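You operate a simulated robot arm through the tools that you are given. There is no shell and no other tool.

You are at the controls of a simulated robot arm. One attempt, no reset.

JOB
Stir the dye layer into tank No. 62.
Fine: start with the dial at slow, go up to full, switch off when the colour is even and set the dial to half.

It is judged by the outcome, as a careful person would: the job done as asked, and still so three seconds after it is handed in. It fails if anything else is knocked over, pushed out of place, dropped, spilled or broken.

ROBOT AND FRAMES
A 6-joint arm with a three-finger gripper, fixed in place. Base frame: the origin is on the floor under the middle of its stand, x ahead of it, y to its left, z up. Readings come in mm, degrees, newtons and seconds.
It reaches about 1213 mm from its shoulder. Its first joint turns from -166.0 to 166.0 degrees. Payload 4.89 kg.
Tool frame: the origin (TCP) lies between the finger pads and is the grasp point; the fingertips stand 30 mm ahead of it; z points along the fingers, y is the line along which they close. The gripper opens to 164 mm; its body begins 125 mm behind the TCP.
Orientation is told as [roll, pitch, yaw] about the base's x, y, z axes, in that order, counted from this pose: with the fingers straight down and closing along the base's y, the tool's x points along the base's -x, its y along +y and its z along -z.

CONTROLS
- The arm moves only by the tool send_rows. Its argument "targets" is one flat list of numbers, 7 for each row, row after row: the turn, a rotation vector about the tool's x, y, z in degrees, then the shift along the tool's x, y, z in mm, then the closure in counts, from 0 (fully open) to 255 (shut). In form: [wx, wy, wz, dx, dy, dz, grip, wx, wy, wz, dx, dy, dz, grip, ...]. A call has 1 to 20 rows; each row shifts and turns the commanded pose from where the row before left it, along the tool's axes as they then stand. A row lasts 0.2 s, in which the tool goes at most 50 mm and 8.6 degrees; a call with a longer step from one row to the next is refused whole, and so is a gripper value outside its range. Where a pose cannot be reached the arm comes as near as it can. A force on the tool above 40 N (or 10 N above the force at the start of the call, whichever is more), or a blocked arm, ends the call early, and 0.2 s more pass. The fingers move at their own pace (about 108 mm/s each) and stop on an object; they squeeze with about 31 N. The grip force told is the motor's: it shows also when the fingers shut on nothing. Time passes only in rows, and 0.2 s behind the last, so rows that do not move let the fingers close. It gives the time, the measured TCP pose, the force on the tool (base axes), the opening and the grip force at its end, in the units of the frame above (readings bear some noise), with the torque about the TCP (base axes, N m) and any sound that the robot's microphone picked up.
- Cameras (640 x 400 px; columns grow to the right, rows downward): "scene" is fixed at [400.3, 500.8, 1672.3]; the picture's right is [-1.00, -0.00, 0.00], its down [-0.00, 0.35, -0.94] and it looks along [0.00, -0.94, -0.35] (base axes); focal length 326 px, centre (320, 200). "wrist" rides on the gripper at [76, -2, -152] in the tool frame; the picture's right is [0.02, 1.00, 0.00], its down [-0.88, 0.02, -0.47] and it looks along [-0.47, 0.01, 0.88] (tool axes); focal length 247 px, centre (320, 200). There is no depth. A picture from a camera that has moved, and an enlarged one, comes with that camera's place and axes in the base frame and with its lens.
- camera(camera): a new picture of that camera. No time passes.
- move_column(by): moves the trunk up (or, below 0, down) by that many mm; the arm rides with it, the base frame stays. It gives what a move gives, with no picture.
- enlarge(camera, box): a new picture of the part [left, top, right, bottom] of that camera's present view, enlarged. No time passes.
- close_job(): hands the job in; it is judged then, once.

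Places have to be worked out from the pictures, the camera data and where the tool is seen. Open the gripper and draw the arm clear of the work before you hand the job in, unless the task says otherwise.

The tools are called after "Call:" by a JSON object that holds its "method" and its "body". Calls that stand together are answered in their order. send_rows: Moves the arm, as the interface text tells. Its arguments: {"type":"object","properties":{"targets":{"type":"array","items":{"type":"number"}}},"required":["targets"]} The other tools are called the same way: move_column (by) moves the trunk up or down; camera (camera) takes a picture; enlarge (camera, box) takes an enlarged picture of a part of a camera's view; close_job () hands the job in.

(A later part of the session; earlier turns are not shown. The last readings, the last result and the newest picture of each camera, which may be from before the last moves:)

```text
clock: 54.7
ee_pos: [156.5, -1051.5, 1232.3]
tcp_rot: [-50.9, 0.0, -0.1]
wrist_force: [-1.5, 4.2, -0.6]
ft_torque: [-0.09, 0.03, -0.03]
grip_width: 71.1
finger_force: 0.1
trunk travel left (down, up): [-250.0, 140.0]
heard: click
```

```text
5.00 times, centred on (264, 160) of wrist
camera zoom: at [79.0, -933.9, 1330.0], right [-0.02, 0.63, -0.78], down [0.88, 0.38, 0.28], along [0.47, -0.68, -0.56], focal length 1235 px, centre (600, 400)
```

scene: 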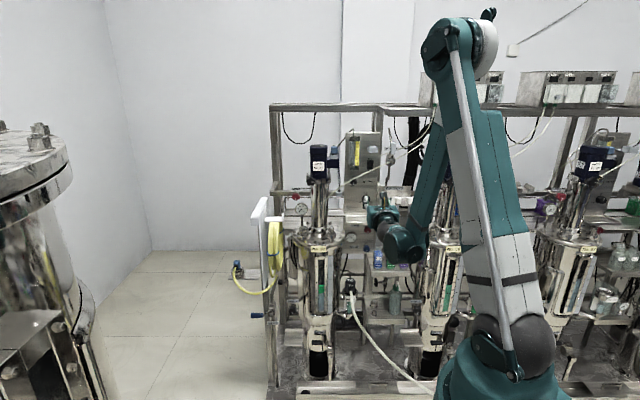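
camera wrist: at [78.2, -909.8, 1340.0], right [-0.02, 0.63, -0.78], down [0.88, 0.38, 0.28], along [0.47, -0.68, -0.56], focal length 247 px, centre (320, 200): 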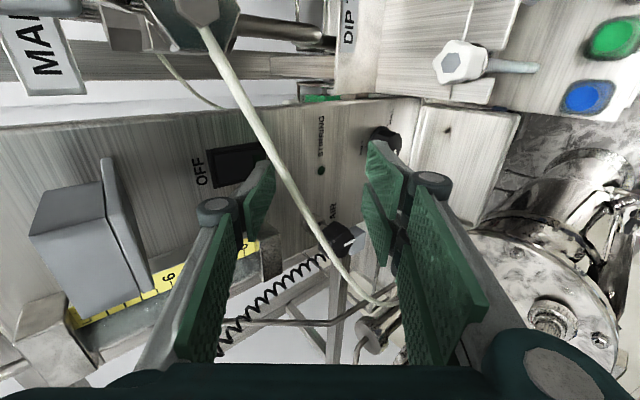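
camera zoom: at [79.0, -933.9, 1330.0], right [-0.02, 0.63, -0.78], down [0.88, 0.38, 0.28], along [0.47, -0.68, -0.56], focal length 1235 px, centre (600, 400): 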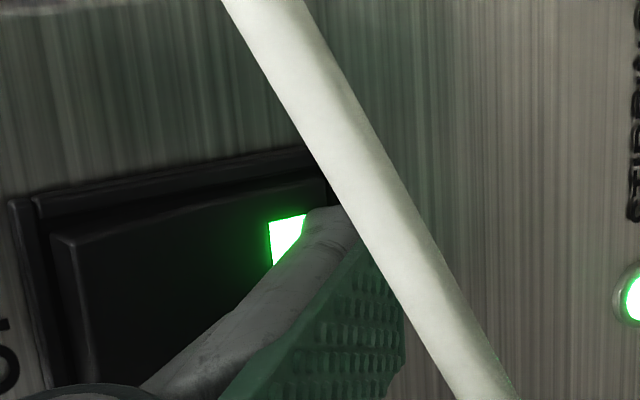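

A click, and both the rocker lamp and the STIRRING lamp are lit, so the stirrer is running at SLOW. I'll retract the finger the same way: straight back, then out along the tool axis.

Call:
{"method": "send_rows", "body": {"targets": [0, 0, 0, 0, 2.5, -3.1, 146, 0, 0, 0, 0, 2.5, -3.1, 146, 0, 0, 0, 0, 0, -10, 146, 0, 0, 0, 0, 0, -20, 146, 0, 0, 0, 0, 0, -25, 146, 0, 0, 0, 0, 0, -25, 146, 0, 0, 0, 0, 2, -30, 146, 0, 0, 0, 0, 10, -30, 146, 0, 0, 0, 0, 10, -10, 146, 0, 0, 0, 0, 0, 0, 146]}}

Call:
{"method": "camera", "body": {"camera": "wrist"}}

Call:
{"method": "enlarge", "body": {"camera": "scene", "box": [272, 230, 400, 310]}}

Call:
{"method": "enlarge", "body": {"camera": "scene", "box": [320, 130, 416, 190]}}

```text
clock: 56.9
ee_pos: [154.6, -913.8, 1308.2]
tcp_rot: [-50.9, 0.0, 0.0]
wrist_force: [0.1, 0.8, 0.7]
ft_torque: [-0.01, -0.01, 0.01]
grip_width: 70.0
finger_force: 0.0
trunk travel left (down, up): [-250.0, 140.0]
```

```text
taken
camera wrist: at [77.0, -796.9, 1406.0], right [-0.02, 0.63, -0.78], down [0.88, 0.38, 0.28], along [0.47, -0.68, -0.56], focal length 247 px, centre (320, 200)
```

wrist: 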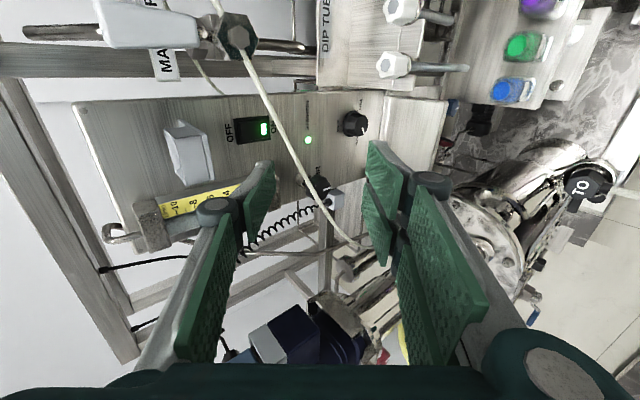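

```text
5.00 times, centred on (336, 270) of scene
camera zoom: at [400.3, 500.8, 1672.3], right [-1.0, 0.0, 0.0], down [0.0, 0.35, -0.94], along [0.0, -0.94, -0.35], focal length 1631 px, centre (240, -150)
```

zoom: 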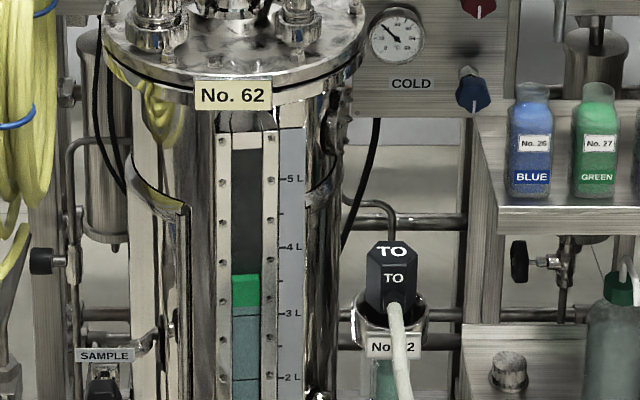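

```text
6.67 times, centred on (368, 160) of scene
camera zoom: at [400.3, 500.8, 1672.3], right [-1.0, 0.0, 0.0], down [0.0, 0.35, -0.94], along [0.0, -0.94, -0.35], focal length 2175 px, centre (0, 467)
```

zoom: 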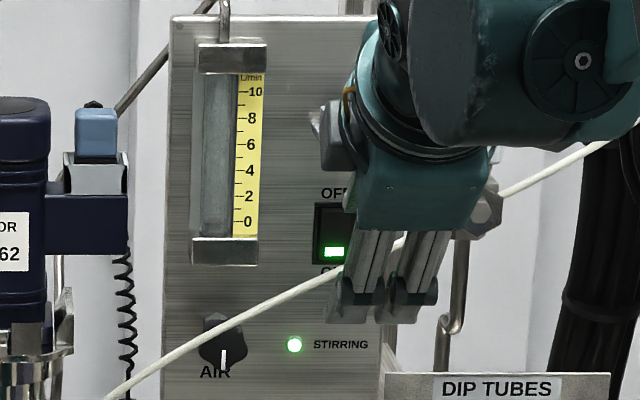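

Stirring has started. The layer below the green is already taking on some tint. I'll go back to the dial: level the tool, descend in front of the hose, and line up with the knob at the same roll I released at.

Call:
{"method": "send_rows", "body": {"targets": [7.82, 0, 0, 0, 0, 0, 177, 7.82, 0, 0, 0, 0, 0, 177, 7.82, 0, 0, 0, 0, 0, 177, 7.82, 0, 0, 0, 0, 0, 177, 7.82, 0, 0, 0, 0, 3, 177, 0, 0, 0, -1.5, 37, 4, 177, 0, 0, 0, -1.5, 37, 4, 177, 0, 0, 0, -1.5, 37, 4, 177, 0, 0, 0, -1.5, 37, 4, 177, 0, 0, 0, -1.5, 37, 4, 177, 0, 0, 0, -1.5, 37, 4, 177, 0, 0, -5, 0, 0, 0, 177, 0, 0, -5, 0, 0, 0, 177, 0, 0, 0, 0, 0, 0, 177]}}

Call:
{"method": "camera", "body": {"camera": "wrist"}}

Call:
{"method": "enlarge", "body": {"camera": "wrist", "box": [256, 90, 384, 170]}}

```text
clock: 59.9
ee_pos: [165.9, -939.4, 1086.1]
tcp_rot: [-90.0, 10.1, 0.0]
wrist_force: [0.7, -0.6, 0.0]
ft_torque: [0.02, 0.0, -0.01]
grip_width: 50.2
finger_force: 0.0
trunk travel left (down, up): [-250.0, 140.0]
```

```text
taken
camera wrist: at [89.5, -787.7, 1101.2], right [-0.2, 0.0, -0.98], down [0.86, 0.47, -0.17], along [0.46, -0.88, -0.09], focal length 247 px, centre (320, 200)
```

wrist: 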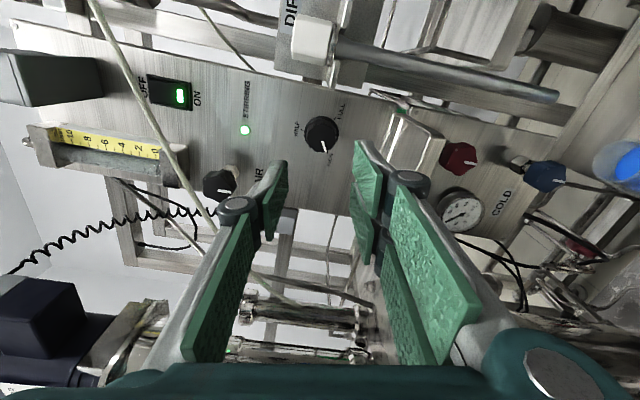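

```text
5.00 times, centred on (320, 130) of wrist
camera zoom: at [89.5, -787.7, 1101.2], right [-0.2, 0.0, -0.98], down [0.86, 0.47, -0.17], along [0.46, -0.88, -0.09], focal length 1235 px, centre (320, 550)
```

zoom: 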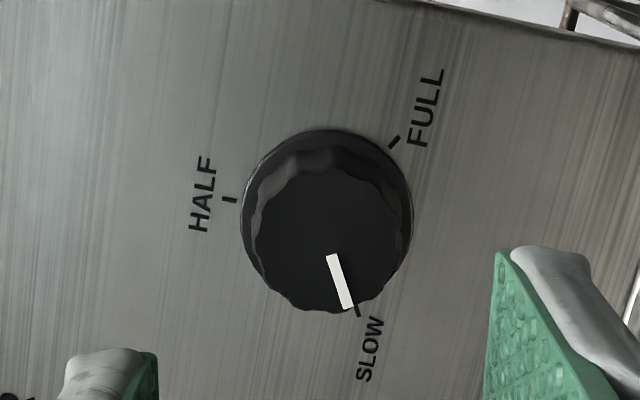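

The knob is exactly where I left it, on SLOW. I'll apply the small lateral correction and advance over it.

Call:
{"method": "send_rows", "body": {"targets": [0, 0, 0, 3, 1.3, 30, 177, 0, 0, 0, 0, 0, 30, 177, 0, 0, 0, 0, 0, 25, 177, 0, 0, 0, 0, 0, 15, 177, 0, 0, 0, 0, 0, 12, 177, 0, 0, 0, 0, 0, 12, 177, 0, 0, 0, 0, 0, 0, 177]}}

Call:
{"method": "enlarge", "body": {"camera": "wrist", "box": [240, 120, 400, 220]}}

```text
clock: 61.5
ee_pos: [163.0, -1064.3, 1086.1]
tcp_rot: [-90.0, 10.0, 0.0]
wrist_force: [-0.4, 0.3, -0.2]
ft_torque: [-0.03, 0.04, 0.04]
grip_width: 50.1
finger_force: 0.0
trunk travel left (down, up): [-250.0, 140.0]
```

```text
4.00 times, centred on (320, 170) of wrist
camera zoom: at [86.7, -911.0, 1101.2], right [-0.2, 0.0, -0.98], down [0.86, 0.47, -0.17], along [0.46, -0.88, -0.09], focal length 988 px, centre (320, 320)
```

zoom: 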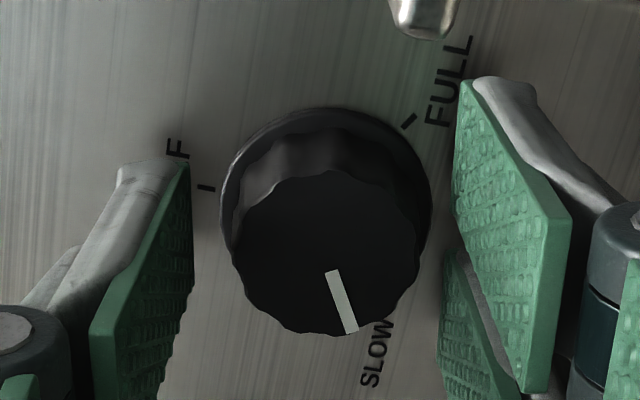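

It's centred within 1 mm. I'll make the small correction, close, and begin turning clockwise.

Call:
{"method": "send_rows", "body": {"targets": [0, 0, 0, 0.8, 0.8, 1.3, 177, 0, 0, 0, 0, 0, 0, 205, 0, 0, 0, 0, 0, 0, 255, 0, 0, 0, 0, 0, 0, 255]}}

```text
clock: 62.5
ee_pos: [161.0, -1065.7, 1085.3]
tcp_rot: [-90.1, 10.0, 0.0]
wrist_force: [-0.5, -1.8, -1.1]
ft_torque: [0.01, -0.01, -0.01]
grip_width: 36.1
finger_force: 45.1
trunk travel left (down, up): [-250.0, 140.0]
```

The grip is clean, with almost no side load. I'll turn clockwise 20°, going up from SLOW.

Call:
{"method": "send_rows", "body": {"targets": [0, 0, 4, 0, 0, 0, 255, 0, 0, 5, 0, 0, 0, 255, 0, 0, 5, 0, 0, 0, 255, 0, 0, 6, 0, 0, 0, 255]}}

```text
clock: 63.7
ee_pos: [162.0, -1065.5, 1085.1]
tcp_rot: [-90.1, -10.1, 0.0]
wrist_force: [0.8, 0.0, -16.6]
ft_torque: [0.42, 0.06, -0.12]
grip_width: 35.9
finger_force: 44.2
trunk travel left (down, up): [-250.0, 140.0]
stopped in row 4: the force on the tool passed its limit at 40 N (the readings are from after the stop); the commanded pose is now the measured one
```

A side load built up (-17 N in z). I'll correct by 0.6 mm down and carry on in ~15° calls, trimming as I go.

Call:
{"method": "send_rows", "body": {"targets": [0, 0, 3, 0.1, 0.6, 0, 255, 0, 0, 4, 0, 0, 0, 255, 0, 0, 4, 0, 0, 0, 255, 0, 0, 4, 0, 0, 0, 255]}}

```text
clock: 64.7
ee_pos: [162.0, -1065.2, 1084.7]
tcp_rot: [-90.0, -25.2, 0.0]
wrist_force: [4.1, 3.3, -13.5]
ft_torque: [0.17, 0.01, 0.51]
grip_width: 35.9
finger_force: 45.0
trunk travel left (down, up): [-250.0, 140.0]
```

I'll continue with a 0.5 mm trim.

Call:
{"method": "send_rows", "body": {"targets": [0, 0, 3, 0.1, 0.5, 0, 255, 0, 0, 4, 0, 0, 0, 255, 0, 0, 4, 0, 0, 0, 255, 0, 0, 4, 0, 0, 0, 255]}}

```text
clock: 65.7
ee_pos: [161.8, -1064.9, 1085.6]
tcp_rot: [-90.1, -40.1, 0.0]
wrist_force: [7.7, -11.5, -4.5]
ft_torque: [0.27, 0.01, -0.04]
grip_width: 35.9
finger_force: 45.0
trunk travel left (down, up): [-250.0, 140.0]
```

Loads are small, so I'll continue with 18° this time.

Call:
{"method": "send_rows", "body": {"targets": [0, 0, 4, -0.1, 0.3, 0.15, 255, 0, 0, 5, 0, 0, 0, 255, 0, 0, 5, 0, 0, 0, 255, 0, 0, 5, 0, 0, 0, 255]}}

```text
clock: 66.7
ee_pos: [162.6, -1065.0, 1083.6]
tcp_rot: [-90.0, -59.0, 0.0]
wrist_force: [9.1, 2.5, -15.1]
ft_torque: [0.37, 0.01, 0.3]
grip_width: 35.9
finger_force: 45.0
trunk travel left (down, up): [-250.0, 140.0]
```

I'll trim along the load and continue.

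Call:
{"method": "send_rows", "body": {"targets": [0, 0, 4, 0.3, 0.58, 0, 255, 0, 0, 5, 0, 0, 0, 255, 0, 0, 5, 0, 0, 0, 255, 0, 0, 5, 0, 0, 0, 255]}}

Call:
{"method": "camera", "body": {"camera": "wrist"}}

```text
clock: 67.7
ee_pos: [163.6, -1065.1, 1084.8]
tcp_rot: [-89.9, -78.2, -0.1]
wrist_force: [1.0, 16.8, -25.8]
ft_torque: [0.6, 0.02, 0.0]
grip_width: 35.9
finger_force: 44.9
trunk travel left (down, up): [-250.0, 140.0]
```

```text
taken
camera wrist: at [144.2, -912.3, 1009.7], right [0.97, 0.0, -0.23], down [0.2, 0.47, 0.86], along [0.11, -0.88, 0.46], focal length 247 px, centre (320, 200)
```

wrist: 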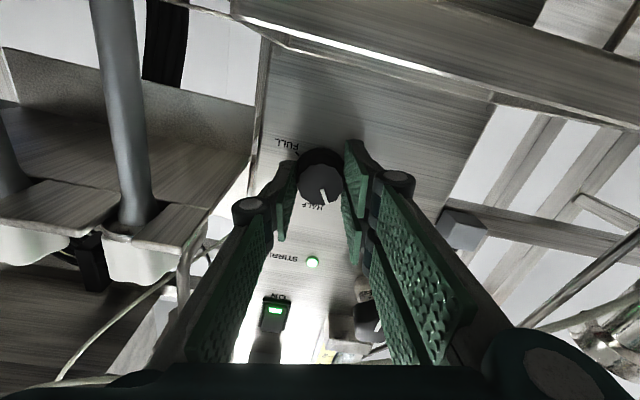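

The trend fits a small constant offset between the tool axis and the knob axis. I'll follow that offset as I turn, and apply a 0.9 mm downward trim now.

Call:
{"method": "send_rows", "body": {"targets": [0, 0, 3, 0.9, 0.2, -0.15, 255, 0, 0, 5, 0, 0.15, 0, 255, 0, 0, 5, 0, 0.15, 0, 255, 0, 0, 5, 0, 0.15, 0, 255]}}

```text
clock: 68.7
ee_pos: [163.2, -1065.2, 1083.6]
tcp_rot: [90.0, -83.9, -180.0]
wrist_force: [2.2, -21.3, 16.2]
ft_torque: [-0.46, 0.04, 0.02]
grip_width: 35.7
finger_force: 44.9
trunk travel left (down, up): [-250.0, 140.0]
```

I overshot a little, so I'll trim back 0.35 mm and continue.

Call:
{"method": "send_rows", "body": {"targets": [0, 0, 3, -0.35, 0.1, 0.08, 255, 0, 0, 5, 0, 0.15, 0, 255, 0, 0, 5, 0, 0.15, 0, 255, 0, 0, 5, 0, 0.15, 0, 255]}}

```text
clock: 69.6
ee_pos: [163.8, -1064.3, 1084.3]
tcp_rot: [90.0, -69.3, -180.0]
wrist_force: [1.2, -7.1, 10.3]
ft_torque: [-0.44, -0.02, -0.04]
grip_width: 35.8
finger_force: 45.5
trunk travel left (down, up): [-250.0, 140.0]
stopped in row 4: the force on the tool passed its limit at 40 N (the readings are from after the stop); the commanded pose is now the measured one
```

I'll keep going in smaller increments with a 0.35 mm upward trim.

Call:
{"method": "send_rows", "body": {"targets": [0, 0, 3, -0.35, 0.2, 0, 255, 0, 0, 4, 0, 0.1, 0, 255, 0, 0, 4, 0, 0.1, 0, 255, 0, 0, 4, 0, 0, 0, 255]}}

```text
clock: 70.6
ee_pos: [163.5, -1064.7, 1083.7]
tcp_rot: [90.1, -54.4, -179.9]
wrist_force: [1.2, -18.5, 9.2]
ft_torque: [-0.08, -0.02, 0.17]
grip_width: 35.9
finger_force: 44.8
trunk travel left (down, up): [-250.0, 140.0]
```

I'll continue, easing 0.3 mm up and 0.15 mm forward.

Call:
{"method": "send_rows", "body": {"targets": [0, 0, 3, -0.25, 0.18, 0.15, 255, 0, 0, 4, 0, 0, 0, 255, 0, 0, 4, 0, 0, 0, 255, 0, 0, 4, 0, 0, 0, 255]}}

```text
clock: 71.6
ee_pos: [163.7, -1063.2, 1084.3]
tcp_rot: [90.0, -39.4, -179.9]
wrist_force: [0.9, -7.3, 5.9]
ft_torque: [-0.28, -0.02, -0.3]
grip_width: 35.6
finger_force: 44.5
trunk travel left (down, up): [-250.0, 140.0]
```

Loads are low, so I'll turn 16° more.

Call:
{"method": "send_rows", "body": {"targets": [0, 0, 4, -0.13, 0.15, 0.05, 255, 0, 0, 4, 0, 0, 0, 255, 0, 0, 4, 0, 0, 0, 255, 0, 0, 4, 0, 0, 0, 255]}}

```text
clock: 72.6
ee_pos: [165.2, -1064.0, 1084.6]
tcp_rot: [89.9, -23.3, -179.9]
wrist_force: [9.4, 6.4, -7.8]
ft_torque: [0.14, -0.02, 0.06]
grip_width: 35.9
finger_force: 45.0
trunk travel left (down, up): [-250.0, 140.0]
```

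I'll turn another 11°, to about α≈258, then check the pointer.

Call:
{"method": "send_rows", "body": {"targets": [0, 0, 3, 0.35, -0.15, 0, 255, 0, 0, 4, 0, 0, 0, 255, 0, 0, 4, 0, 0, 0, 255, 0, 0, 0, 0, 0, 0, 255]}}

Call:
{"method": "enlarge", "body": {"camera": "wrist", "box": [240, 120, 400, 220]}}

Call:
{"method": "enlarge", "body": {"camera": "scene", "box": [272, 230, 400, 310]}}

```text
clock: 73.6
ee_pos: [165.1, -1064.7, 1084.5]
tcp_rot: [90.0, -12.5, -179.9]
wrist_force: [2.7, 3.5, -11.5]
ft_torque: [0.34, -0.02, -0.08]
grip_width: 35.9
finger_force: 45.0
trunk travel left (down, up): [-250.0, 140.0]
stopped in row 4: the force on the tool passed its limit at 42 N (the readings are from after the stop); the commanded pose is now the measured one
```

```text
4.00 times, centred on (320, 170) of wrist
camera zoom: at [236.9, -911.9, 1066.8], right [0.23, 0.0, 0.97], down [-0.86, 0.47, 0.21], along [-0.46, -0.88, 0.11], focal length 988 px, centre (320, 320)
```

zoom: 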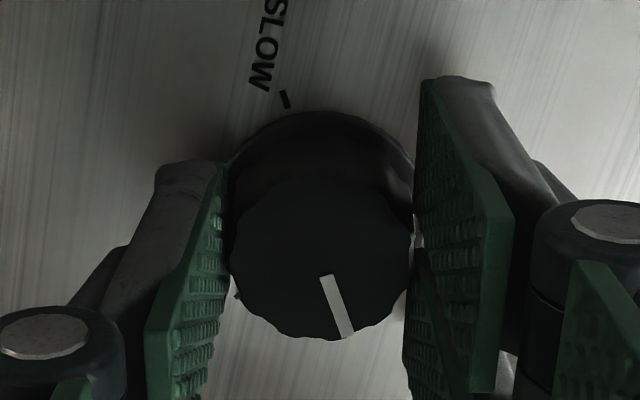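

```text
5.00 times, centred on (336, 270) of scene
camera zoom: at [400.3, 500.8, 1672.3], right [-1.0, 0.0, 0.0], down [0.0, 0.35, -0.94], along [0.0, -0.94, -0.35], focal length 1631 px, centre (240, -150)
```

zoom: 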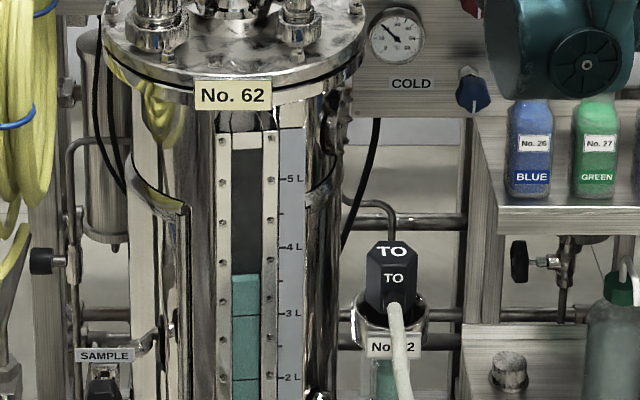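

The sight glass already looks nearly uniform. The dial is about 60° short of FULL, so I'll open slightly, roll back 33° and regrip.

Call:
{"method": "send_rows", "body": {"targets": [0, 0, 0, 0, 0, 0, 184, 0, 0, 0, 0.2, -0.4, 0, 184, 0, 0, -6.6, 0, 0, 0, 184, 0, 0, -6.6, 0, 0, 0, 184, 0, 0, -6.6, 0, 0, 0, 184, 0, 0, -6.6, 0, 0, 0, 184, 0, 0, -6.6, 0, 0, 0, 184, 0, 0, 0, 0, 0, 0, 184]}}

Call:
{"method": "enlarge", "body": {"camera": "wrist", "box": [240, 120, 400, 220]}}

```text
clock: 75.4
ee_pos: [164.6, -1064.9, 1084.1]
tcp_rot: [89.9, -45.4, -179.8]
wrist_force: [0.4, 0.3, -0.1]
ft_torque: [0.0, 0.0, -0.01]
grip_width: 45.6
finger_force: 0.1
trunk travel left (down, up): [-250.0, 140.0]
```

```text
4.00 times, centred on (320, 170) of wrist
camera zoom: at [215.7, -912.1, 1028.8], right [0.73, 0.0, 0.69], down [-0.61, 0.47, 0.64], along [-0.32, -0.88, 0.34], focal length 988 px, centre (320, 320)
```

zoom: 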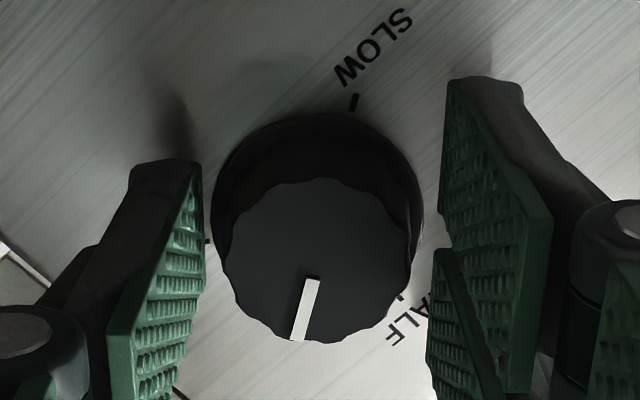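

I'll regrip here and turn another 33°.

Call:
{"method": "send_rows", "body": {"targets": [0, 0, 0, 0, -0.5, 0, 200, 0, 0, 0, 0, 0, 0, 255, 0, 0, 0, 0, 0, 0, 255, 0, 0, 4, 0, 0, 0, 255, 0, 0, 4, 0, 0, 0, 255]}}

```text
clock: 76.6
ee_pos: [164.3, -1065.6, 1083.8]
tcp_rot: [90.0, -37.3, -179.9]
wrist_force: [2.9, -12.6, 9.2]
ft_torque: [-0.4, 0.0, -0.16]
grip_width: 35.8
finger_force: 45.0
trunk travel left (down, up): [-250.0, 140.0]
```

I'll trim slightly and continue clockwise.

Call:
{"method": "send_rows", "body": {"targets": [0, 0, 3, -0.2, 0.28, 0.1, 255, 0, 0, 4, 0, 0, 0, 255, 0, 0, 4, 0, 0, 0, 255, 0, 0, 4, 0, 0, 0, 255]}}

```text
clock: 77.6
ee_pos: [164.8, -1064.5, 1083.9]
tcp_rot: [90.0, -22.3, -179.8]
wrist_force: [16.3, -18.3, 9.8]
ft_torque: [-0.31, 0.03, 0.13]
grip_width: 36.1
finger_force: 44.9
trunk travel left (down, up): [-250.0, 140.0]
```

I'll trim along the load and turn the last 10° of this stroke.

Call:
{"method": "send_rows", "body": {"targets": [0, 0, 2, 0.4, 0.4, 0.15, 255, 0, 0, 4, 0, 0, 0, 255, 0, 0, 4, 0, 0, 0, 255]}}

```text
clock: 78.4
ee_pos: [163.2, -1064.2, 1085.0]
tcp_rot: [90.1, -12.3, -179.9]
wrist_force: [17.1, -8.1, 11.2]
ft_torque: [-0.11, -0.01, 1.1]
grip_width: 35.8
finger_force: 44.6
trunk travel left (down, up): [-250.0, 140.0]
```

The dial is at about +91°. I'll open, roll back 33°, and regrip for the last ~29°.

Call:
{"method": "send_rows", "body": {"targets": [0, 0, 0, 0, 0, 0, 184, 0, 0, 0, 0.5, 0, 0, 184, 0, 0, -6.6, 0, 0, 0, 184, 0, 0, -6.6, 0, 0, 0, 184, 0, 0, -6.6, 0, 0, 0, 184, 0, 0, -6.6, 0, 0, 0, 184, 0, 0, -6.6, 0, 0, 0, 184, 0, 0, 0, 0, 0, 0, 184]}}

Call:
{"method": "enlarge", "body": {"camera": "wrist", "box": [240, 120, 400, 220]}}

```text
clock: 80.2
ee_pos: [164.6, -1064.0, 1084.6]
tcp_rot: [89.9, -45.4, -179.9]
wrist_force: [-1.2, 0.4, 0.2]
ft_torque: [0.01, -0.01, -0.02]
grip_width: 45.6
finger_force: 0.1
trunk travel left (down, up): [-250.0, 140.0]
```

```text
4.00 times, centred on (320, 170) of wrist
camera zoom: at [215.7, -911.7, 1029.2], right [0.73, 0.0, 0.69], down [-0.61, 0.47, 0.64], along [-0.32, -0.88, 0.34], focal length 988 px, centre (320, 320)
```

zoom: 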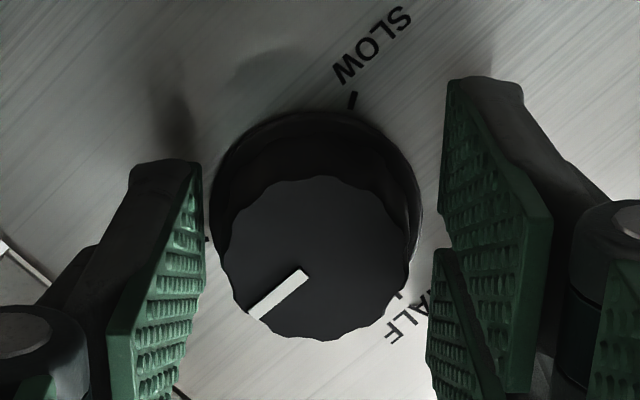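

I'll regrip and turn about 29° to FULL.

Call:
{"method": "send_rows", "body": {"targets": [0, 0, 0, 0, -0.3, 0.4, 200, 0, 0, 0, 0, 0, 0, 255, 0, 0, 0, 0, 0, 0, 255, 0, 0, 4, 0, 0, 0, 255, 0, 0, 4, 0, 0, 0, 255]}}

```text
clock: 81.4
ee_pos: [164.0, -1063.7, 1085.6]
tcp_rot: [89.9, -37.2, -180.0]
wrist_force: [-14.4, 11.2, -11.9]
ft_torque: [0.31, -0.04, -0.4]
grip_width: 35.6
finger_force: 45.5
trunk travel left (down, up): [-250.0, 140.0]
```

I'll trim against the load and continue.

Call:
{"method": "send_rows", "body": {"targets": [0, 0, 3, -0.1, -0.45, -0.1, 255, 0, 0, 4, 0, 0, 0, 255, 0, 0, 4, 0, 0, 0, 255]}}

```text
clock: 82.2
ee_pos: [163.9, -1064.5, 1084.1]
tcp_rot: [90.0, -26.3, -179.9]
wrist_force: [-8.5, 13.6, -12.2]
ft_torque: [0.37, -0.03, -0.19]
grip_width: 35.9
finger_force: 45.8
trunk travel left (down, up): [-250.0, 140.0]
```

There are about 10° left to FULL. I'll trim and turn 10°.

Call:
{"method": "send_rows", "body": {"targets": [0, 0, 2, -0.1, -0.4, -0.1, 255, 0, 0, 4, 0, 0, 0, 255, 0, 0, 4, 0, 0, 0, 255, 0, 0, 0, 0, 0, 0, 255]}}

Call:
{"method": "enlarge", "body": {"camera": "wrist", "box": [240, 120, 400, 220]}}

Call:
{"method": "enlarge", "body": {"camera": "scene", "box": [304, 250, 352, 310]}}

```text
clock: 83.2
ee_pos: [164.8, -1064.5, 1085.8]
tcp_rot: [90.1, -16.3, -180.0]
wrist_force: [5.0, 12.8, -16.9]
ft_torque: [0.58, -0.02, 0.45]
grip_width: 35.9
finger_force: 44.8
trunk travel left (down, up): [-250.0, 140.0]
```

```text
4.00 times, centred on (320, 170) of wrist
camera zoom: at [235.3, -912.0, 1061.6], right [0.3, 0.0, 0.95], down [-0.84, 0.47, 0.27], along [-0.45, -0.88, 0.14], focal length 988 px, centre (320, 320)
```

zoom: 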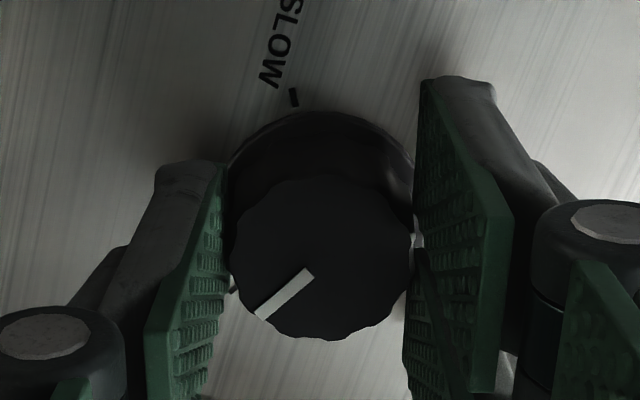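

```text
6.67 times, centred on (328, 280) of scene
camera zoom: at [400.3, 500.8, 1672.3], right [-1.0, 0.0, 0.0], down [0.0, 0.35, -0.94], along [0.0, -0.94, -0.35], focal length 2175 px, centre (267, -333)
```

zoom: 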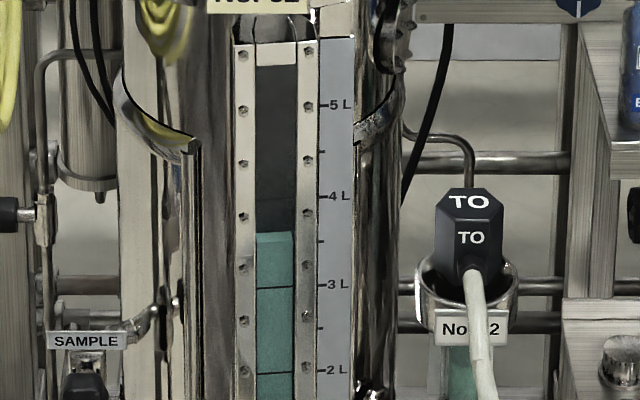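

The dial should be at FULL and the colour looks almost even. I'll release, retract and verify both.

Call:
{"method": "send_rows", "body": {"targets": [0, 0, 0, 0, 0, 0, 180, 0, 0, 0, 0, 0, 0, 180, 0, 0, 0, 0, 0, -15, 180, 0, 0, 0, 0, 0, -25, 180, 0, 0, 0, 0, 0, -35, 180, 0, 0, 0, 0, 0, -40, 180, 0, 0, 0, 0, 0, 0, 180]}}

Call:
{"method": "enlarge", "body": {"camera": "wrist", "box": [260, 90, 388, 170]}}

Call:
{"method": "enlarge", "body": {"camera": "scene", "box": [300, 255, 348, 315]}}

Call:
{"method": "enlarge", "body": {"camera": "scene", "box": [320, 150, 416, 210]}}

```text
clock: 84.8
ee_pos: [164.2, -948.9, 1084.3]
tcp_rot: [90.0, -16.3, -180.0]
wrist_force: [-0.7, 0.9, -0.2]
ft_torque: [0.03, -0.01, 0.01]
grip_width: 48.3
finger_force: 0.0
trunk travel left (down, up): [-250.0, 140.0]
```

```text
5.00 times, centred on (324, 130) of wrist
camera zoom: at [235.2, -796.6, 1061.6], right [0.3, 0.0, 0.95], down [-0.84, 0.47, 0.27], along [-0.45, -0.88, 0.14], focal length 1235 px, centre (300, 550)
```

zoom: 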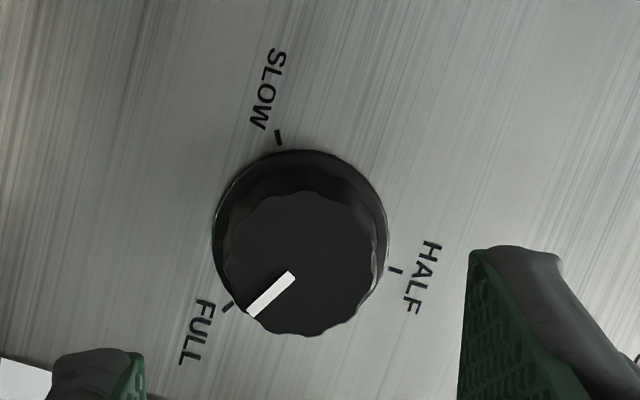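

```text
6.67 times, centred on (324, 285) of scene
camera zoom: at [400.3, 500.8, 1672.3], right [-1.0, 0.0, 0.0], down [0.0, 0.35, -0.94], along [0.0, -0.94, -0.35], focal length 2175 px, centre (293, -367)
```

zoom: 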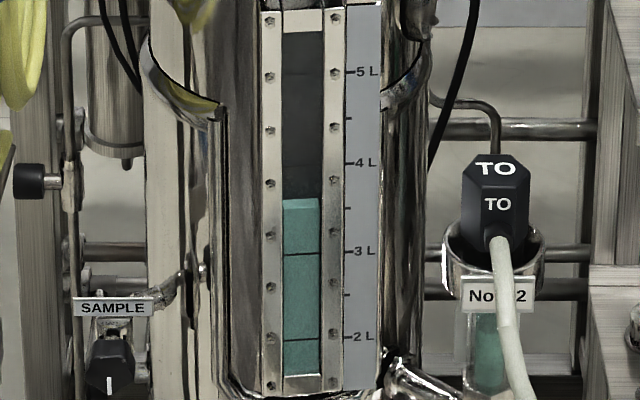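

```text
6.67 times, centred on (368, 180) of scene
camera zoom: at [400.3, 500.8, 1672.3], right [-1.0, 0.0, 0.0], down [0.0, 0.35, -0.94], along [0.0, -0.94, -0.35], focal length 2175 px, centre (0, 333)
```

zoom: 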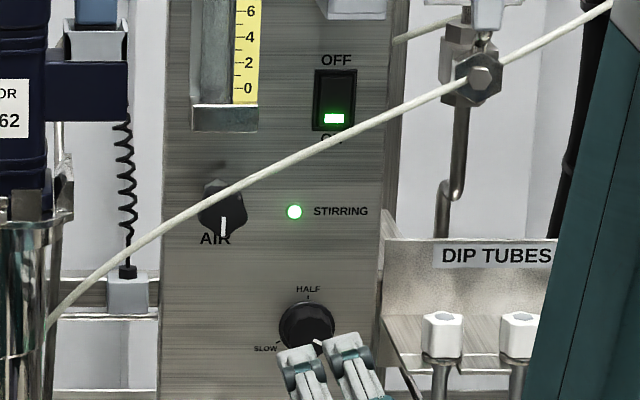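

The pointer is at FULL, matching its original FULL position. I'll zoom in on the sight glass to judge whether the colour is even.

Call:
{"method": "enlarge", "body": {"camera": "scene", "box": [312, 278, 336, 314]}}

Call:
{"method": "send_rows", "body": {"targets": [0, 0, 0, 0, 0, 0, 146, 0, 0, 0, 0, 0, 0, 146, 0, 0, 0, 0, 0, 0, 146, 0, 0, 0, 0, 0, 0, 146, 0, 0, 0, 0, 0, 0, 146, 0, 0, 0, 0, 0, 0, 146, 0, 0, 0, 0, 0, 0, 146, 0, 0, 0, 0, 0, 0, 146, 0, 0, 0, 0, 0, 0, 146, 0, 0, 0, 0, 0, 0, 146]}}

```text
11.11 times, centred on (324, 296) of scene
camera zoom: at [400.3, 500.8, 1672.3], right [-1.0, 0.0, 0.0], down [0.0, 0.35, -0.94], along [0.0, -0.94, -0.35], focal length 3625 px, centre (276, -867)
```

zoom: 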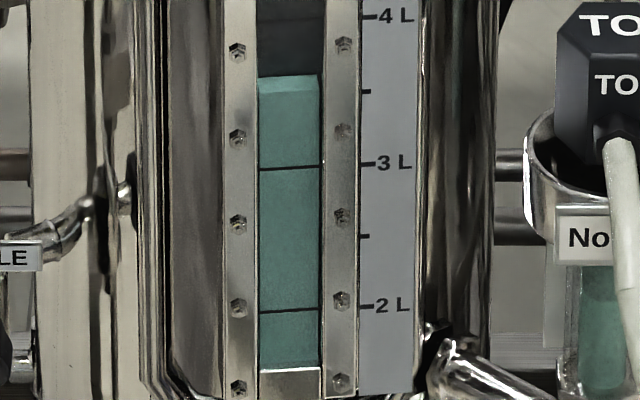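

```text
clock: 87.0
ee_pos: [164.1, -950.1, 1084.4]
tcp_rot: [90.0, -16.3, -179.9]
wrist_force: [-0.5, 0.3, 0.2]
ft_torque: [-0.03, 0.03, 0.0]
grip_width: 69.8
finger_force: 0.1
trunk travel left (down, up): [-250.0, 140.0]
```

After about two more seconds at full speed, I'll look again to confirm it has stopped changing.

Call:
{"method": "enlarge", "body": {"camera": "scene", "box": [312, 278, 336, 314]}}

Call:
{"method": "camera", "body": {"camera": "scene"}}

```text
11.11 times, centred on (324, 296) of scene
camera zoom: at [400.3, 500.8, 1672.3], right [-1.0, 0.0, 0.0], down [0.0, 0.35, -0.94], along [0.0, -0.94, -0.35], focal length 3625 px, centre (276, -867)
```

zoom: 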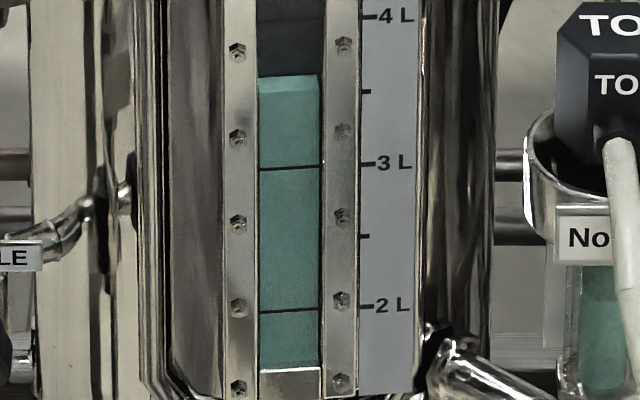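

```text
taken
```

scene: 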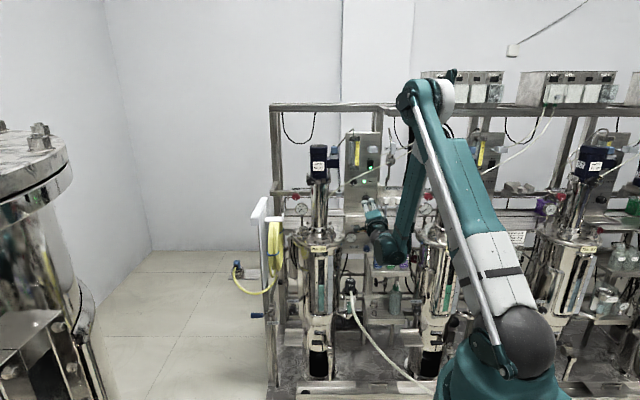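

The colour is even throughout, and the sample tube matches. Now to switch off: I'll rise to z≈1300, roll back so the single finger is on top, and prepare a shallow 22° tilt for the upper (OFF) end of the rocker.

Call:
{"method": "send_rows", "body": {"targets": [0, 0, 0, -14.06, 40.9, -4, 146, 0, 0, 0, -14.06, 40.9, -2, 146, 0, 0, 0, -14.06, 40.9, 0, 146, 0, 0, 0, -14.06, 40.9, 0, 146, 0, 0, 0, -14.06, 40.9, 0, 146, 0, 0, 0, 0, 0, 0, 146]}}

Call:
{"method": "send_rows", "body": {"targets": [0, 0, -8.2, 0, 0, 0, 146, 0, 0, -8.2, 0, 0, 0, 146, 0, 0, -8.2, 0, 0, 0, 146, 0, 0, -8.2, 0, 0, 0, 146, 0, 0, -8.2, 0, 0, 0, 146, 0, 0, -8.2, 0, 0, 0, 146, 0, 0, -8.2, 0, 0, 0, 146, 0, 0, -8.2, 0, 0, 0, 146, 0, 0, -8.2, 0, 0, 0, 146, 0, 0, -8.2, 0, 0, 0, 146, 0, 0, -8.2, 0, 0, 0, 146, 0, 0, -8.2, 0, 0, 0, 146, 0, 0, -8.2, 0, 0, 0, 146, 0, 0, -8.2, 0, 0, 0, 146, 0, 0, -8.2, 0, 0, 0, 146, 0, 0, -8.2, 0, 0, 0, 146, 0, 0, -8.2, 0, 0, 0, 146, 0, 0, -8.2, 0, 0, 0, 146, 0, 0, -8.2, 0, 0, 0, 146, 0, 0, -7.9, 0, 0, 0, 146]}}

Call:
{"method": "camera", "body": {"camera": "wrist"}}

```text
clock: 88.4
ee_pos: [153.9, -944.7, 1299.6]
tcp_rot: [90.0, -16.4, -180.0]
wrist_force: [-0.1, 1.4, 0.8]
ft_torque: [0.05, 0.01, 0.04]
grip_width: 69.9
finger_force: 0.1
trunk travel left (down, up): [-250.0, 140.0]
```

```text
clock: 92.6
ee_pos: [152.8, -942.8, 1301.0]
tcp_rot: [-89.9, 0.1, 0.2]
wrist_force: [-0.6, 0.5, 0.0]
ft_torque: [-0.02, 0.01, 0.01]
grip_width: 70.3
finger_force: 0.1
trunk travel left (down, up): [-250.0, 140.0]
```

```text
taken
camera wrist: at [75.2, -790.6, 1302.3], right [-0.02, 0.0, -1.0], down [0.88, 0.47, -0.02], along [0.47, -0.88, -0.01], focal length 247 px, centre (320, 200)
```

wrist: 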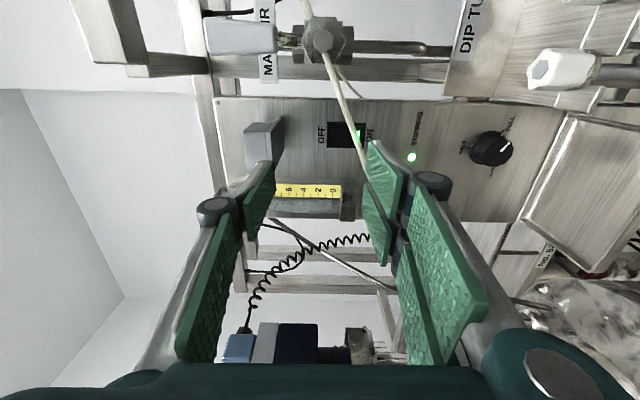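

The pose is as planned. I'll tilt down 22°, drop onto the approach line, and advance 80 mm, stopping about 40 mm short.

Call:
{"method": "send_rows", "body": {"targets": [-7.33, 0, 0, 0, 0, 0, 146, -7.33, 0, 0, 0, 0, 0, 146, -7.33, 0, 0, 0, 0, 0, 146, 0, 0, 0, -1, 6, 0, 146, 0, 0, 0, 0, 0, 20, 146, 0, 0, 0, 0, 0, 20, 146, 0, 0, 0, 0, 0, 20, 146, 0, 0, 0, 0, 0, 20, 146, 0, 0, 0, 0, 0, 0, 146]}}

Call:
{"method": "camera", "body": {"camera": "wrist"}}

Call:
{"method": "enlarge", "body": {"camera": "wrist", "box": [200, 100, 360, 200]}}

```text
clock: 94.6
ee_pos: [151.4, -1016.3, 1262.1]
tcp_rot: [-68.1, 0.0, 0.1]
wrist_force: [-0.1, -0.5, -1.1]
ft_torque: [-0.01, -0.02, -0.03]
grip_width: 70.1
finger_force: 0.2
trunk travel left (down, up): [-250.0, 140.0]
```

```text
taken
camera wrist: at [74.1, -875.5, 1321.2], right [-0.02, 0.37, -0.93], down [0.88, 0.45, 0.16], along [0.47, -0.81, -0.34], focal length 247 px, centre (320, 200)
```

wrist: 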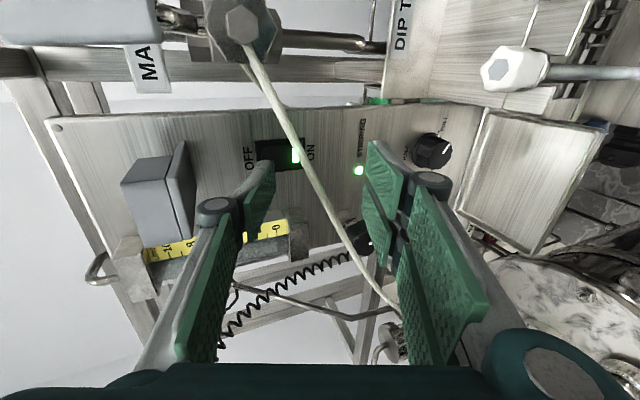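

```text
4.00 times, centred on (280, 150) of wrist
camera zoom: at [74.1, -875.5, 1321.2], right [-0.02, 0.37, -0.93], down [0.88, 0.45, 0.16], along [0.47, -0.81, -0.34], focal length 988 px, centre (480, 400)
```

zoom: 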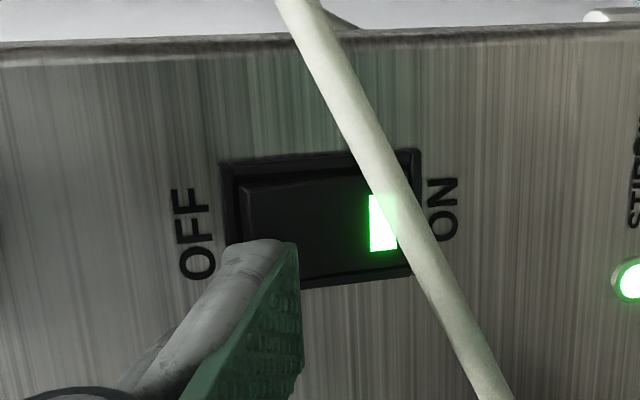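

Clear on both sides. I'll advance another 26 mm and then press straight in, in 2 mm steps.

Call:
{"method": "send_rows", "body": {"targets": [0, 0, 0, 0, 0, 10, 146, 0, 0, 0, 0, 0, 10, 146, 0, 0, 0, 0, 0, 6, 146, 0, 0, 0, 0, -0.75, 1.85, 146, 0, 0, 0, 0, -0.75, 1.85, 146, 0, 0, 0, 0, -0.75, 1.85, 146, 0, 0, 0, 0, -0.75, 1.85, 146]}}

Call:
{"method": "enlarge", "body": {"camera": "wrist", "box": [200, 100, 360, 200]}}

```text
clock: 96.2
ee_pos: [154.6, -1046.8, 1254.2]
tcp_rot: [-68.0, -0.1, 0.1]
wrist_force: [-0.3, 0.5, 0.8]
ft_torque: [-0.01, -0.02, -0.03]
grip_width: 70.1
finger_force: 0.0
trunk travel left (down, up): [-250.0, 140.0]
```

```text
4.00 times, centred on (280, 150) of wrist
camera zoom: at [76.7, -907.0, 1313.8], right [-0.02, 0.37, -0.93], down [0.88, 0.45, 0.16], along [0.47, -0.81, -0.34], focal length 988 px, centre (480, 400)
```

zoom: 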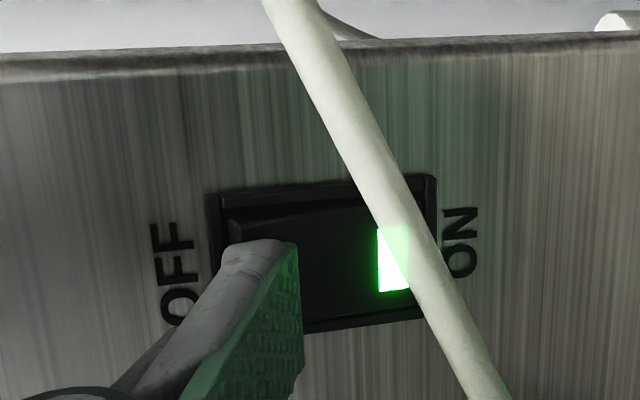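

The tip is near the top end of the rocker. I'll lower it 3 mm and keep pressing in.

Call:
{"method": "send_rows", "body": {"targets": [0, 0, 0, 0, 2.8, 1.1, 146, 0, 0, 0, 0, -0.75, 1.85, 146, 0, 0, 0, 0, -0.75, 1.85, 146, 0, 0, 0, 0, -0.75, 1.85, 146, 0, 0, 0, 0, -0.75, 1.85, 146]}}

Call:
{"method": "enlarge", "body": {"camera": "wrist", "box": [200, 100, 360, 200]}}

```text
clock: 97.4
ee_pos: [155.0, -1054.3, 1252.7]
tcp_rot: [-68.1, 0.0, 0.2]
wrist_force: [-0.5, 6.7, 2.8]
ft_torque: [-0.32, -0.03, -0.1]
grip_width: 70.8
finger_force: 0.5
trunk travel left (down, up): [-250.0, 140.0]
heard: click
```

```text
4.00 times, centred on (280, 150) of wrist
camera zoom: at [76.5, -914.4, 1310.8], right [-0.02, 0.37, -0.93], down [0.88, 0.45, 0.16], along [0.47, -0.81, -0.34], focal length 988 px, centre (480, 400)
```

zoom: 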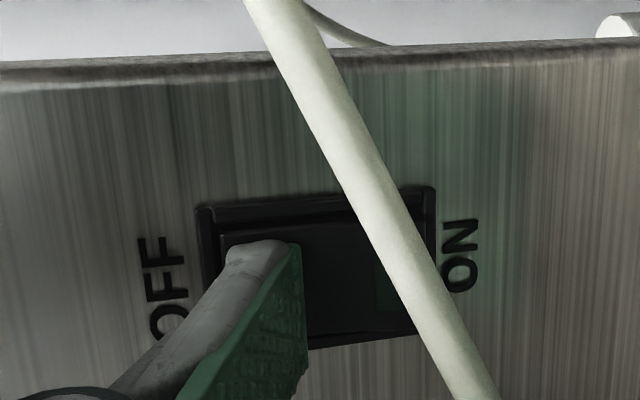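

A click, and the rocker lamp is out. I'll withdraw the same way, straight back and then along the tool axis.

Call:
{"method": "send_rows", "body": {"targets": [0, 0, 0, 0, 1.5, -3.7, 146, 0, 0, 0, 0, 1.5, -3.7, 146, 0, 0, 0, 0, 0, -10, 146, 0, 0, 0, 0, 0, -20, 146, 0, 0, 0, 0, 0, -25, 146, 0, 0, 0, 0, 0, -30, 146, 0, 0, 0, 0, 0, -20, 146, 0, 0, 0, 0, 0, 0, 146]}}

Call:
{"method": "camera", "body": {"camera": "wrist"}}

Call:
{"method": "enlarge", "body": {"camera": "scene", "box": [320, 130, 416, 190]}}

```text
clock: 99.2
ee_pos: [154.6, -949.9, 1291.9]
tcp_rot: [-67.9, 0.1, 0.0]
wrist_force: [1.0, 0.7, 0.5]
ft_torque: [0.04, 0.0, 0.03]
grip_width: 70.2
finger_force: 0.1
trunk travel left (down, up): [-250.0, 140.0]
```

```text
taken
camera wrist: at [77.0, -809.0, 1349.9], right [-0.02, 0.37, -0.93], down [0.88, 0.45, 0.16], along [0.47, -0.81, -0.34], focal length 247 px, centre (320, 200)
```

wrist: 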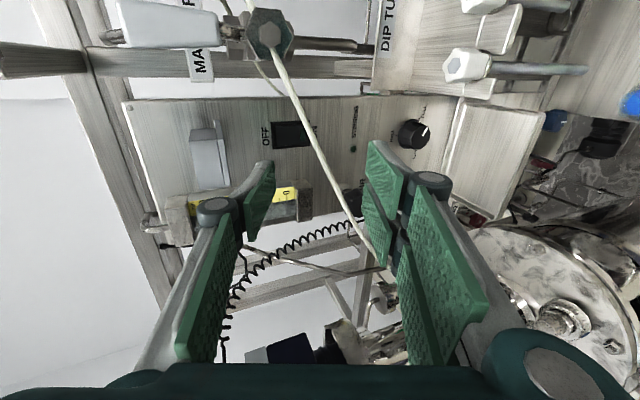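

```text
6.67 times, centred on (368, 160) of scene
camera zoom: at [400.3, 500.8, 1672.3], right [-1.0, 0.0, 0.0], down [0.0, 0.35, -0.94], along [0.0, -0.94, -0.35], focal length 2175 px, centre (0, 467)
```

zoom: 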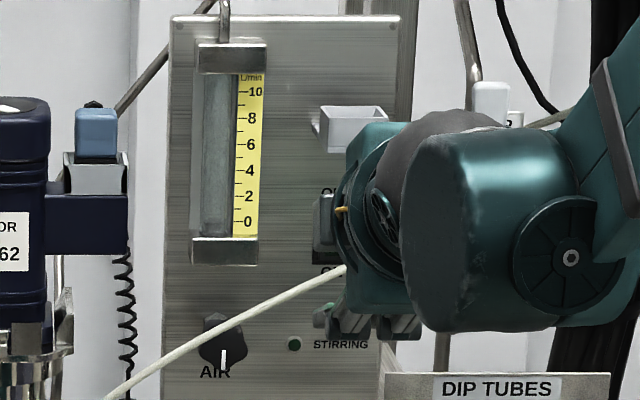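

The stirrer is off and the STIRRING lamp is dark. Last, the dial goes to HALF. I'll level the tool, roll to α≈235° so one 120° counter-clockwise stroke is enough, and descend to the dial.

Call:
{"method": "send_rows", "body": {"targets": [7.33, 0, 0, 0, 0, 0, 177, 7.33, 0, 0, 0, 0, 0, 177, 7.33, 0, 0, 0, 0, 0, 177, 0, 0, 8.1, 0, 0, 0, 177, 0, 0, 8.1, 0, 0, 0, 177, 0, 0, 8.1, 0, 0, 0, 177, 0, 0, 8.1, 0, 0, 0, 177, 0, 0, 8.1, 0, 0, 0, 177, 0, 0, 8.1, 0, 0, 0, 177, 0, 0, 8.1, 0, 0, 0, 177, 0, 0, 8.1, 0, 0, 0, 177, 0, 0, 8.1, 0, 0, 0, 177]}}

Call:
{"method": "send_rows", "body": {"targets": [0, 0, 8.1, 0, 0, 0, 177, 0, 0, 8.1, 0, 0, 0, 177, 0, 0, 8.1, 0, 0, 0, 177, 0, 0, 8.1, 0, 0, 0, 177, 0, 0, 8.1, 0, 0, 0, 177, 0, 0, 8.1, 0, 0, 0, 177, 0, 0, 8.1, 0, 0, 0, 177, 0, 0, 8.1, 0, 0, 0, 177, 0, 0, 7.3, 0, 0, 0, 177, 0, 0, 0, 25.1, -32.7, 0, 177, 0, 0, 0, 25.1, -32.7, 0, 177, 0, 0, 0, 25.1, -32.7, 0, 177, 0, 0, 0, 25.1, -32.7, 0, 177, 0, 0, 0, 25.1, -32.7, 0, 177, 0, 0, 0, 0, 0, 0, 177]}}

Call:
{"method": "camera", "body": {"camera": "wrist"}}

Call:
{"method": "enlarge", "body": {"camera": "wrist", "box": [256, 90, 384, 170]}}

```text
clock: 101.8
ee_pos: [154.2, -949.8, 1289.8]
tcp_rot: [-90.1, -73.0, 0.1]
wrist_force: [-0.6, 0.2, -0.1]
ft_torque: [0.0, 0.0, 0.03]
grip_width: 50.2
finger_force: 0.1
trunk travel left (down, up): [-250.0, 140.0]
```

```text
clock: 105.0
ee_pos: [165.8, -950.1, 1088.1]
tcp_rot: [90.0, -35.1, -179.9]
wrist_force: [0.0, -0.9, -0.1]
ft_torque: [-0.11, -0.01, 0.01]
grip_width: 50.3
finger_force: 0.1
trunk travel left (down, up): [-250.0, 140.0]
```

```text
taken
camera wrist: at [226.5, -797.8, 1042.9], right [0.59, 0.0, 0.81], down [-0.71, 0.47, 0.52], along [-0.38, -0.88, 0.28], focal length 247 px, centre (320, 200)
```

wrist: 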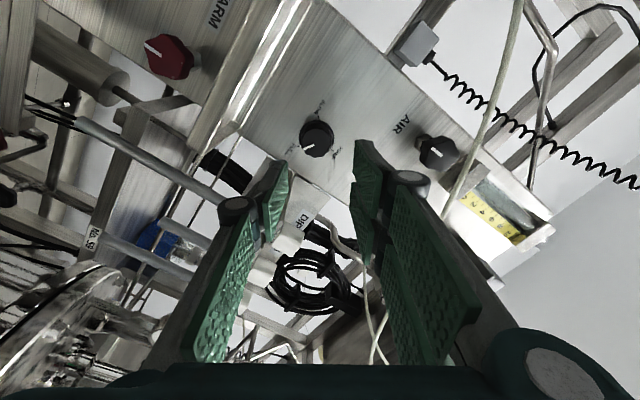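

```text
5.00 times, centred on (320, 130) of wrist
camera zoom: at [226.5, -797.8, 1042.9], right [0.59, 0.0, 0.81], down [-0.71, 0.47, 0.52], along [-0.38, -0.88, 0.28], focal length 1235 px, centre (320, 550)
```

zoom: 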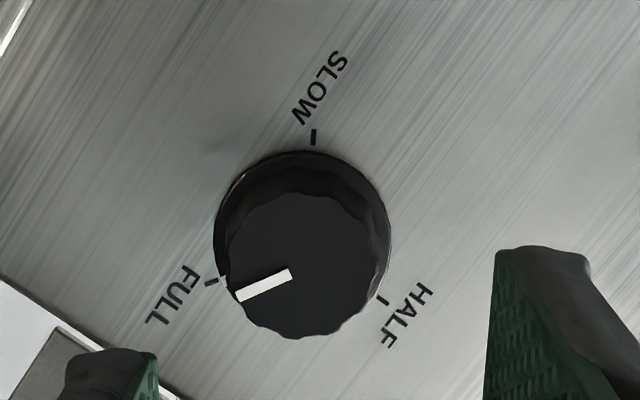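

The dial is still at FULL. I'll correct the 4 mm offset and advance over the knob.

Call:
{"method": "send_rows", "body": {"targets": [0, 0, 0, 0.5, -4.1, 20, 177, 0, 0, 0, 0, 0, 30, 177, 0, 0, 0, 0, 0, 25, 177, 0, 0, 0, 0, 0, 15, 177, 0, 0, 0, 0, 0, 13, 177, 0, 0, 0, 0, 0, 12, 177, 0, 0, 0, 0, 0, 0, 177]}}

Call:
{"method": "enlarge", "body": {"camera": "wrist", "box": [240, 120, 400, 220]}}

```text
clock: 106.6
ee_pos: [163.1, -1063.6, 1080.4]
tcp_rot: [89.9, -35.0, -179.9]
wrist_force: [-1.1, 0.3, 0.2]
ft_torque: [0.03, 0.01, 0.0]
grip_width: 50.2
finger_force: 0.1
trunk travel left (down, up): [-250.0, 140.0]
```

```text
4.00 times, centred on (320, 170) of wrist
camera zoom: at [222.6, -911.5, 1035.5], right [0.59, 0.0, 0.81], down [-0.71, 0.47, 0.52], along [-0.38, -0.88, 0.28], focal length 988 px, centre (320, 320)
```

zoom: 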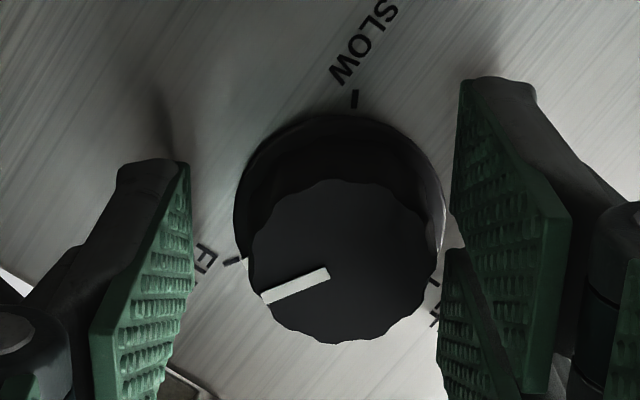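

The arm was still settling before that move, so the knob now sits about 3.5 mm off centre along the closing axis. I'll correct that and recheck before gripping.

Call:
{"method": "send_rows", "body": {"targets": [0, 0, 0, 0, 3.6, 1, 177, 0, 0, 0, 0, 0, 0, 177, 0, 0, 0, 0, 0, 0, 177]}}

Call:
{"method": "enlarge", "body": {"camera": "wrist", "box": [240, 120, 400, 220]}}

```text
clock: 107.4
ee_pos: [164.2, -1065.0, 1084.2]
tcp_rot: [90.0, -35.1, -179.9]
wrist_force: [0.3, -0.5, 1.2]
ft_torque: [0.0, 0.01, -0.03]
grip_width: 50.2
finger_force: 0.0
trunk travel left (down, up): [-250.0, 140.0]
```

```text
4.00 times, centred on (320, 170) of wrist
camera zoom: at [224.7, -913.1, 1039.2], right [0.59, 0.0, 0.81], down [-0.71, 0.47, 0.52], along [-0.38, -0.88, 0.28], focal length 988 px, centre (320, 320)
```

zoom: 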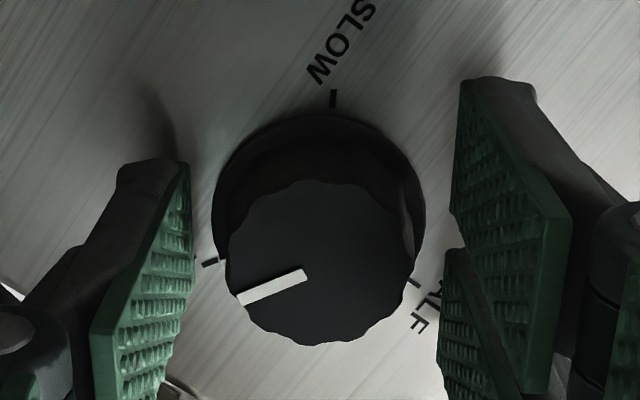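

It's centred now. I'll close on the knob and check the load.

Call:
{"method": "send_rows", "body": {"targets": [0, 0, 0, 0, -0.3, 0, 205, 0, 0, 0, 0, 0, 0, 255, 0, 0, 0, 0, 0, 0, 255]}}

```text
clock: 108.2
ee_pos: [165.2, -1065.2, 1084.5]
tcp_rot: [90.1, -35.0, -180.0]
wrist_force: [-2.9, 7.9, -10.5]
ft_torque: [0.23, -0.04, -0.09]
grip_width: 35.9
finger_force: 45.0
trunk travel left (down, up): [-250.0, 140.0]
```

I'll turn counter-clockwise from FULL towards HALF in small, trimmed steps.

Call:
{"method": "send_rows", "body": {"targets": [0, 0, -3, 0.15, -0.25, -0.05, 255, 0, 0, -4, 0, 0, 0, 255, 0, 0, -4, 0, 0, 0, 255, 0, 0, -4, 0, 0, 0, 255]}}

```text
clock: 109.2
ee_pos: [162.7, -1065.1, 1083.9]
tcp_rot: [90.0, -49.7, -179.9]
wrist_force: [-0.7, 5.4, -5.8]
ft_torque: [0.1, 0.01, -0.14]
grip_width: 35.9
finger_force: 45.0
trunk travel left (down, up): [-250.0, 140.0]
stopped in row 4: the force on the tool passed its limit at 42 N (the readings are from after the stop); the commanded pose is now the measured one
```

The residual load is low, so I'll continue.

Call:
{"method": "send_rows", "body": {"targets": [0, 0, -3, 0.1, -0.15, 0, 255, 0, 0, -4, 0, 0, 0, 255, 0, 0, -4, 0, 0, 0, 255, 0, 0, -4, 0, 0, 0, 255]}}

```text
clock: 110.2
ee_pos: [163.1, -1067.5, 1084.0]
tcp_rot: [90.0, -64.8, -179.8]
wrist_force: [0.5, -4.1, 5.2]
ft_torque: [-0.03, 0.0, 0.13]
grip_width: 35.8
finger_force: 45.0
trunk travel left (down, up): [-250.0, 140.0]
```

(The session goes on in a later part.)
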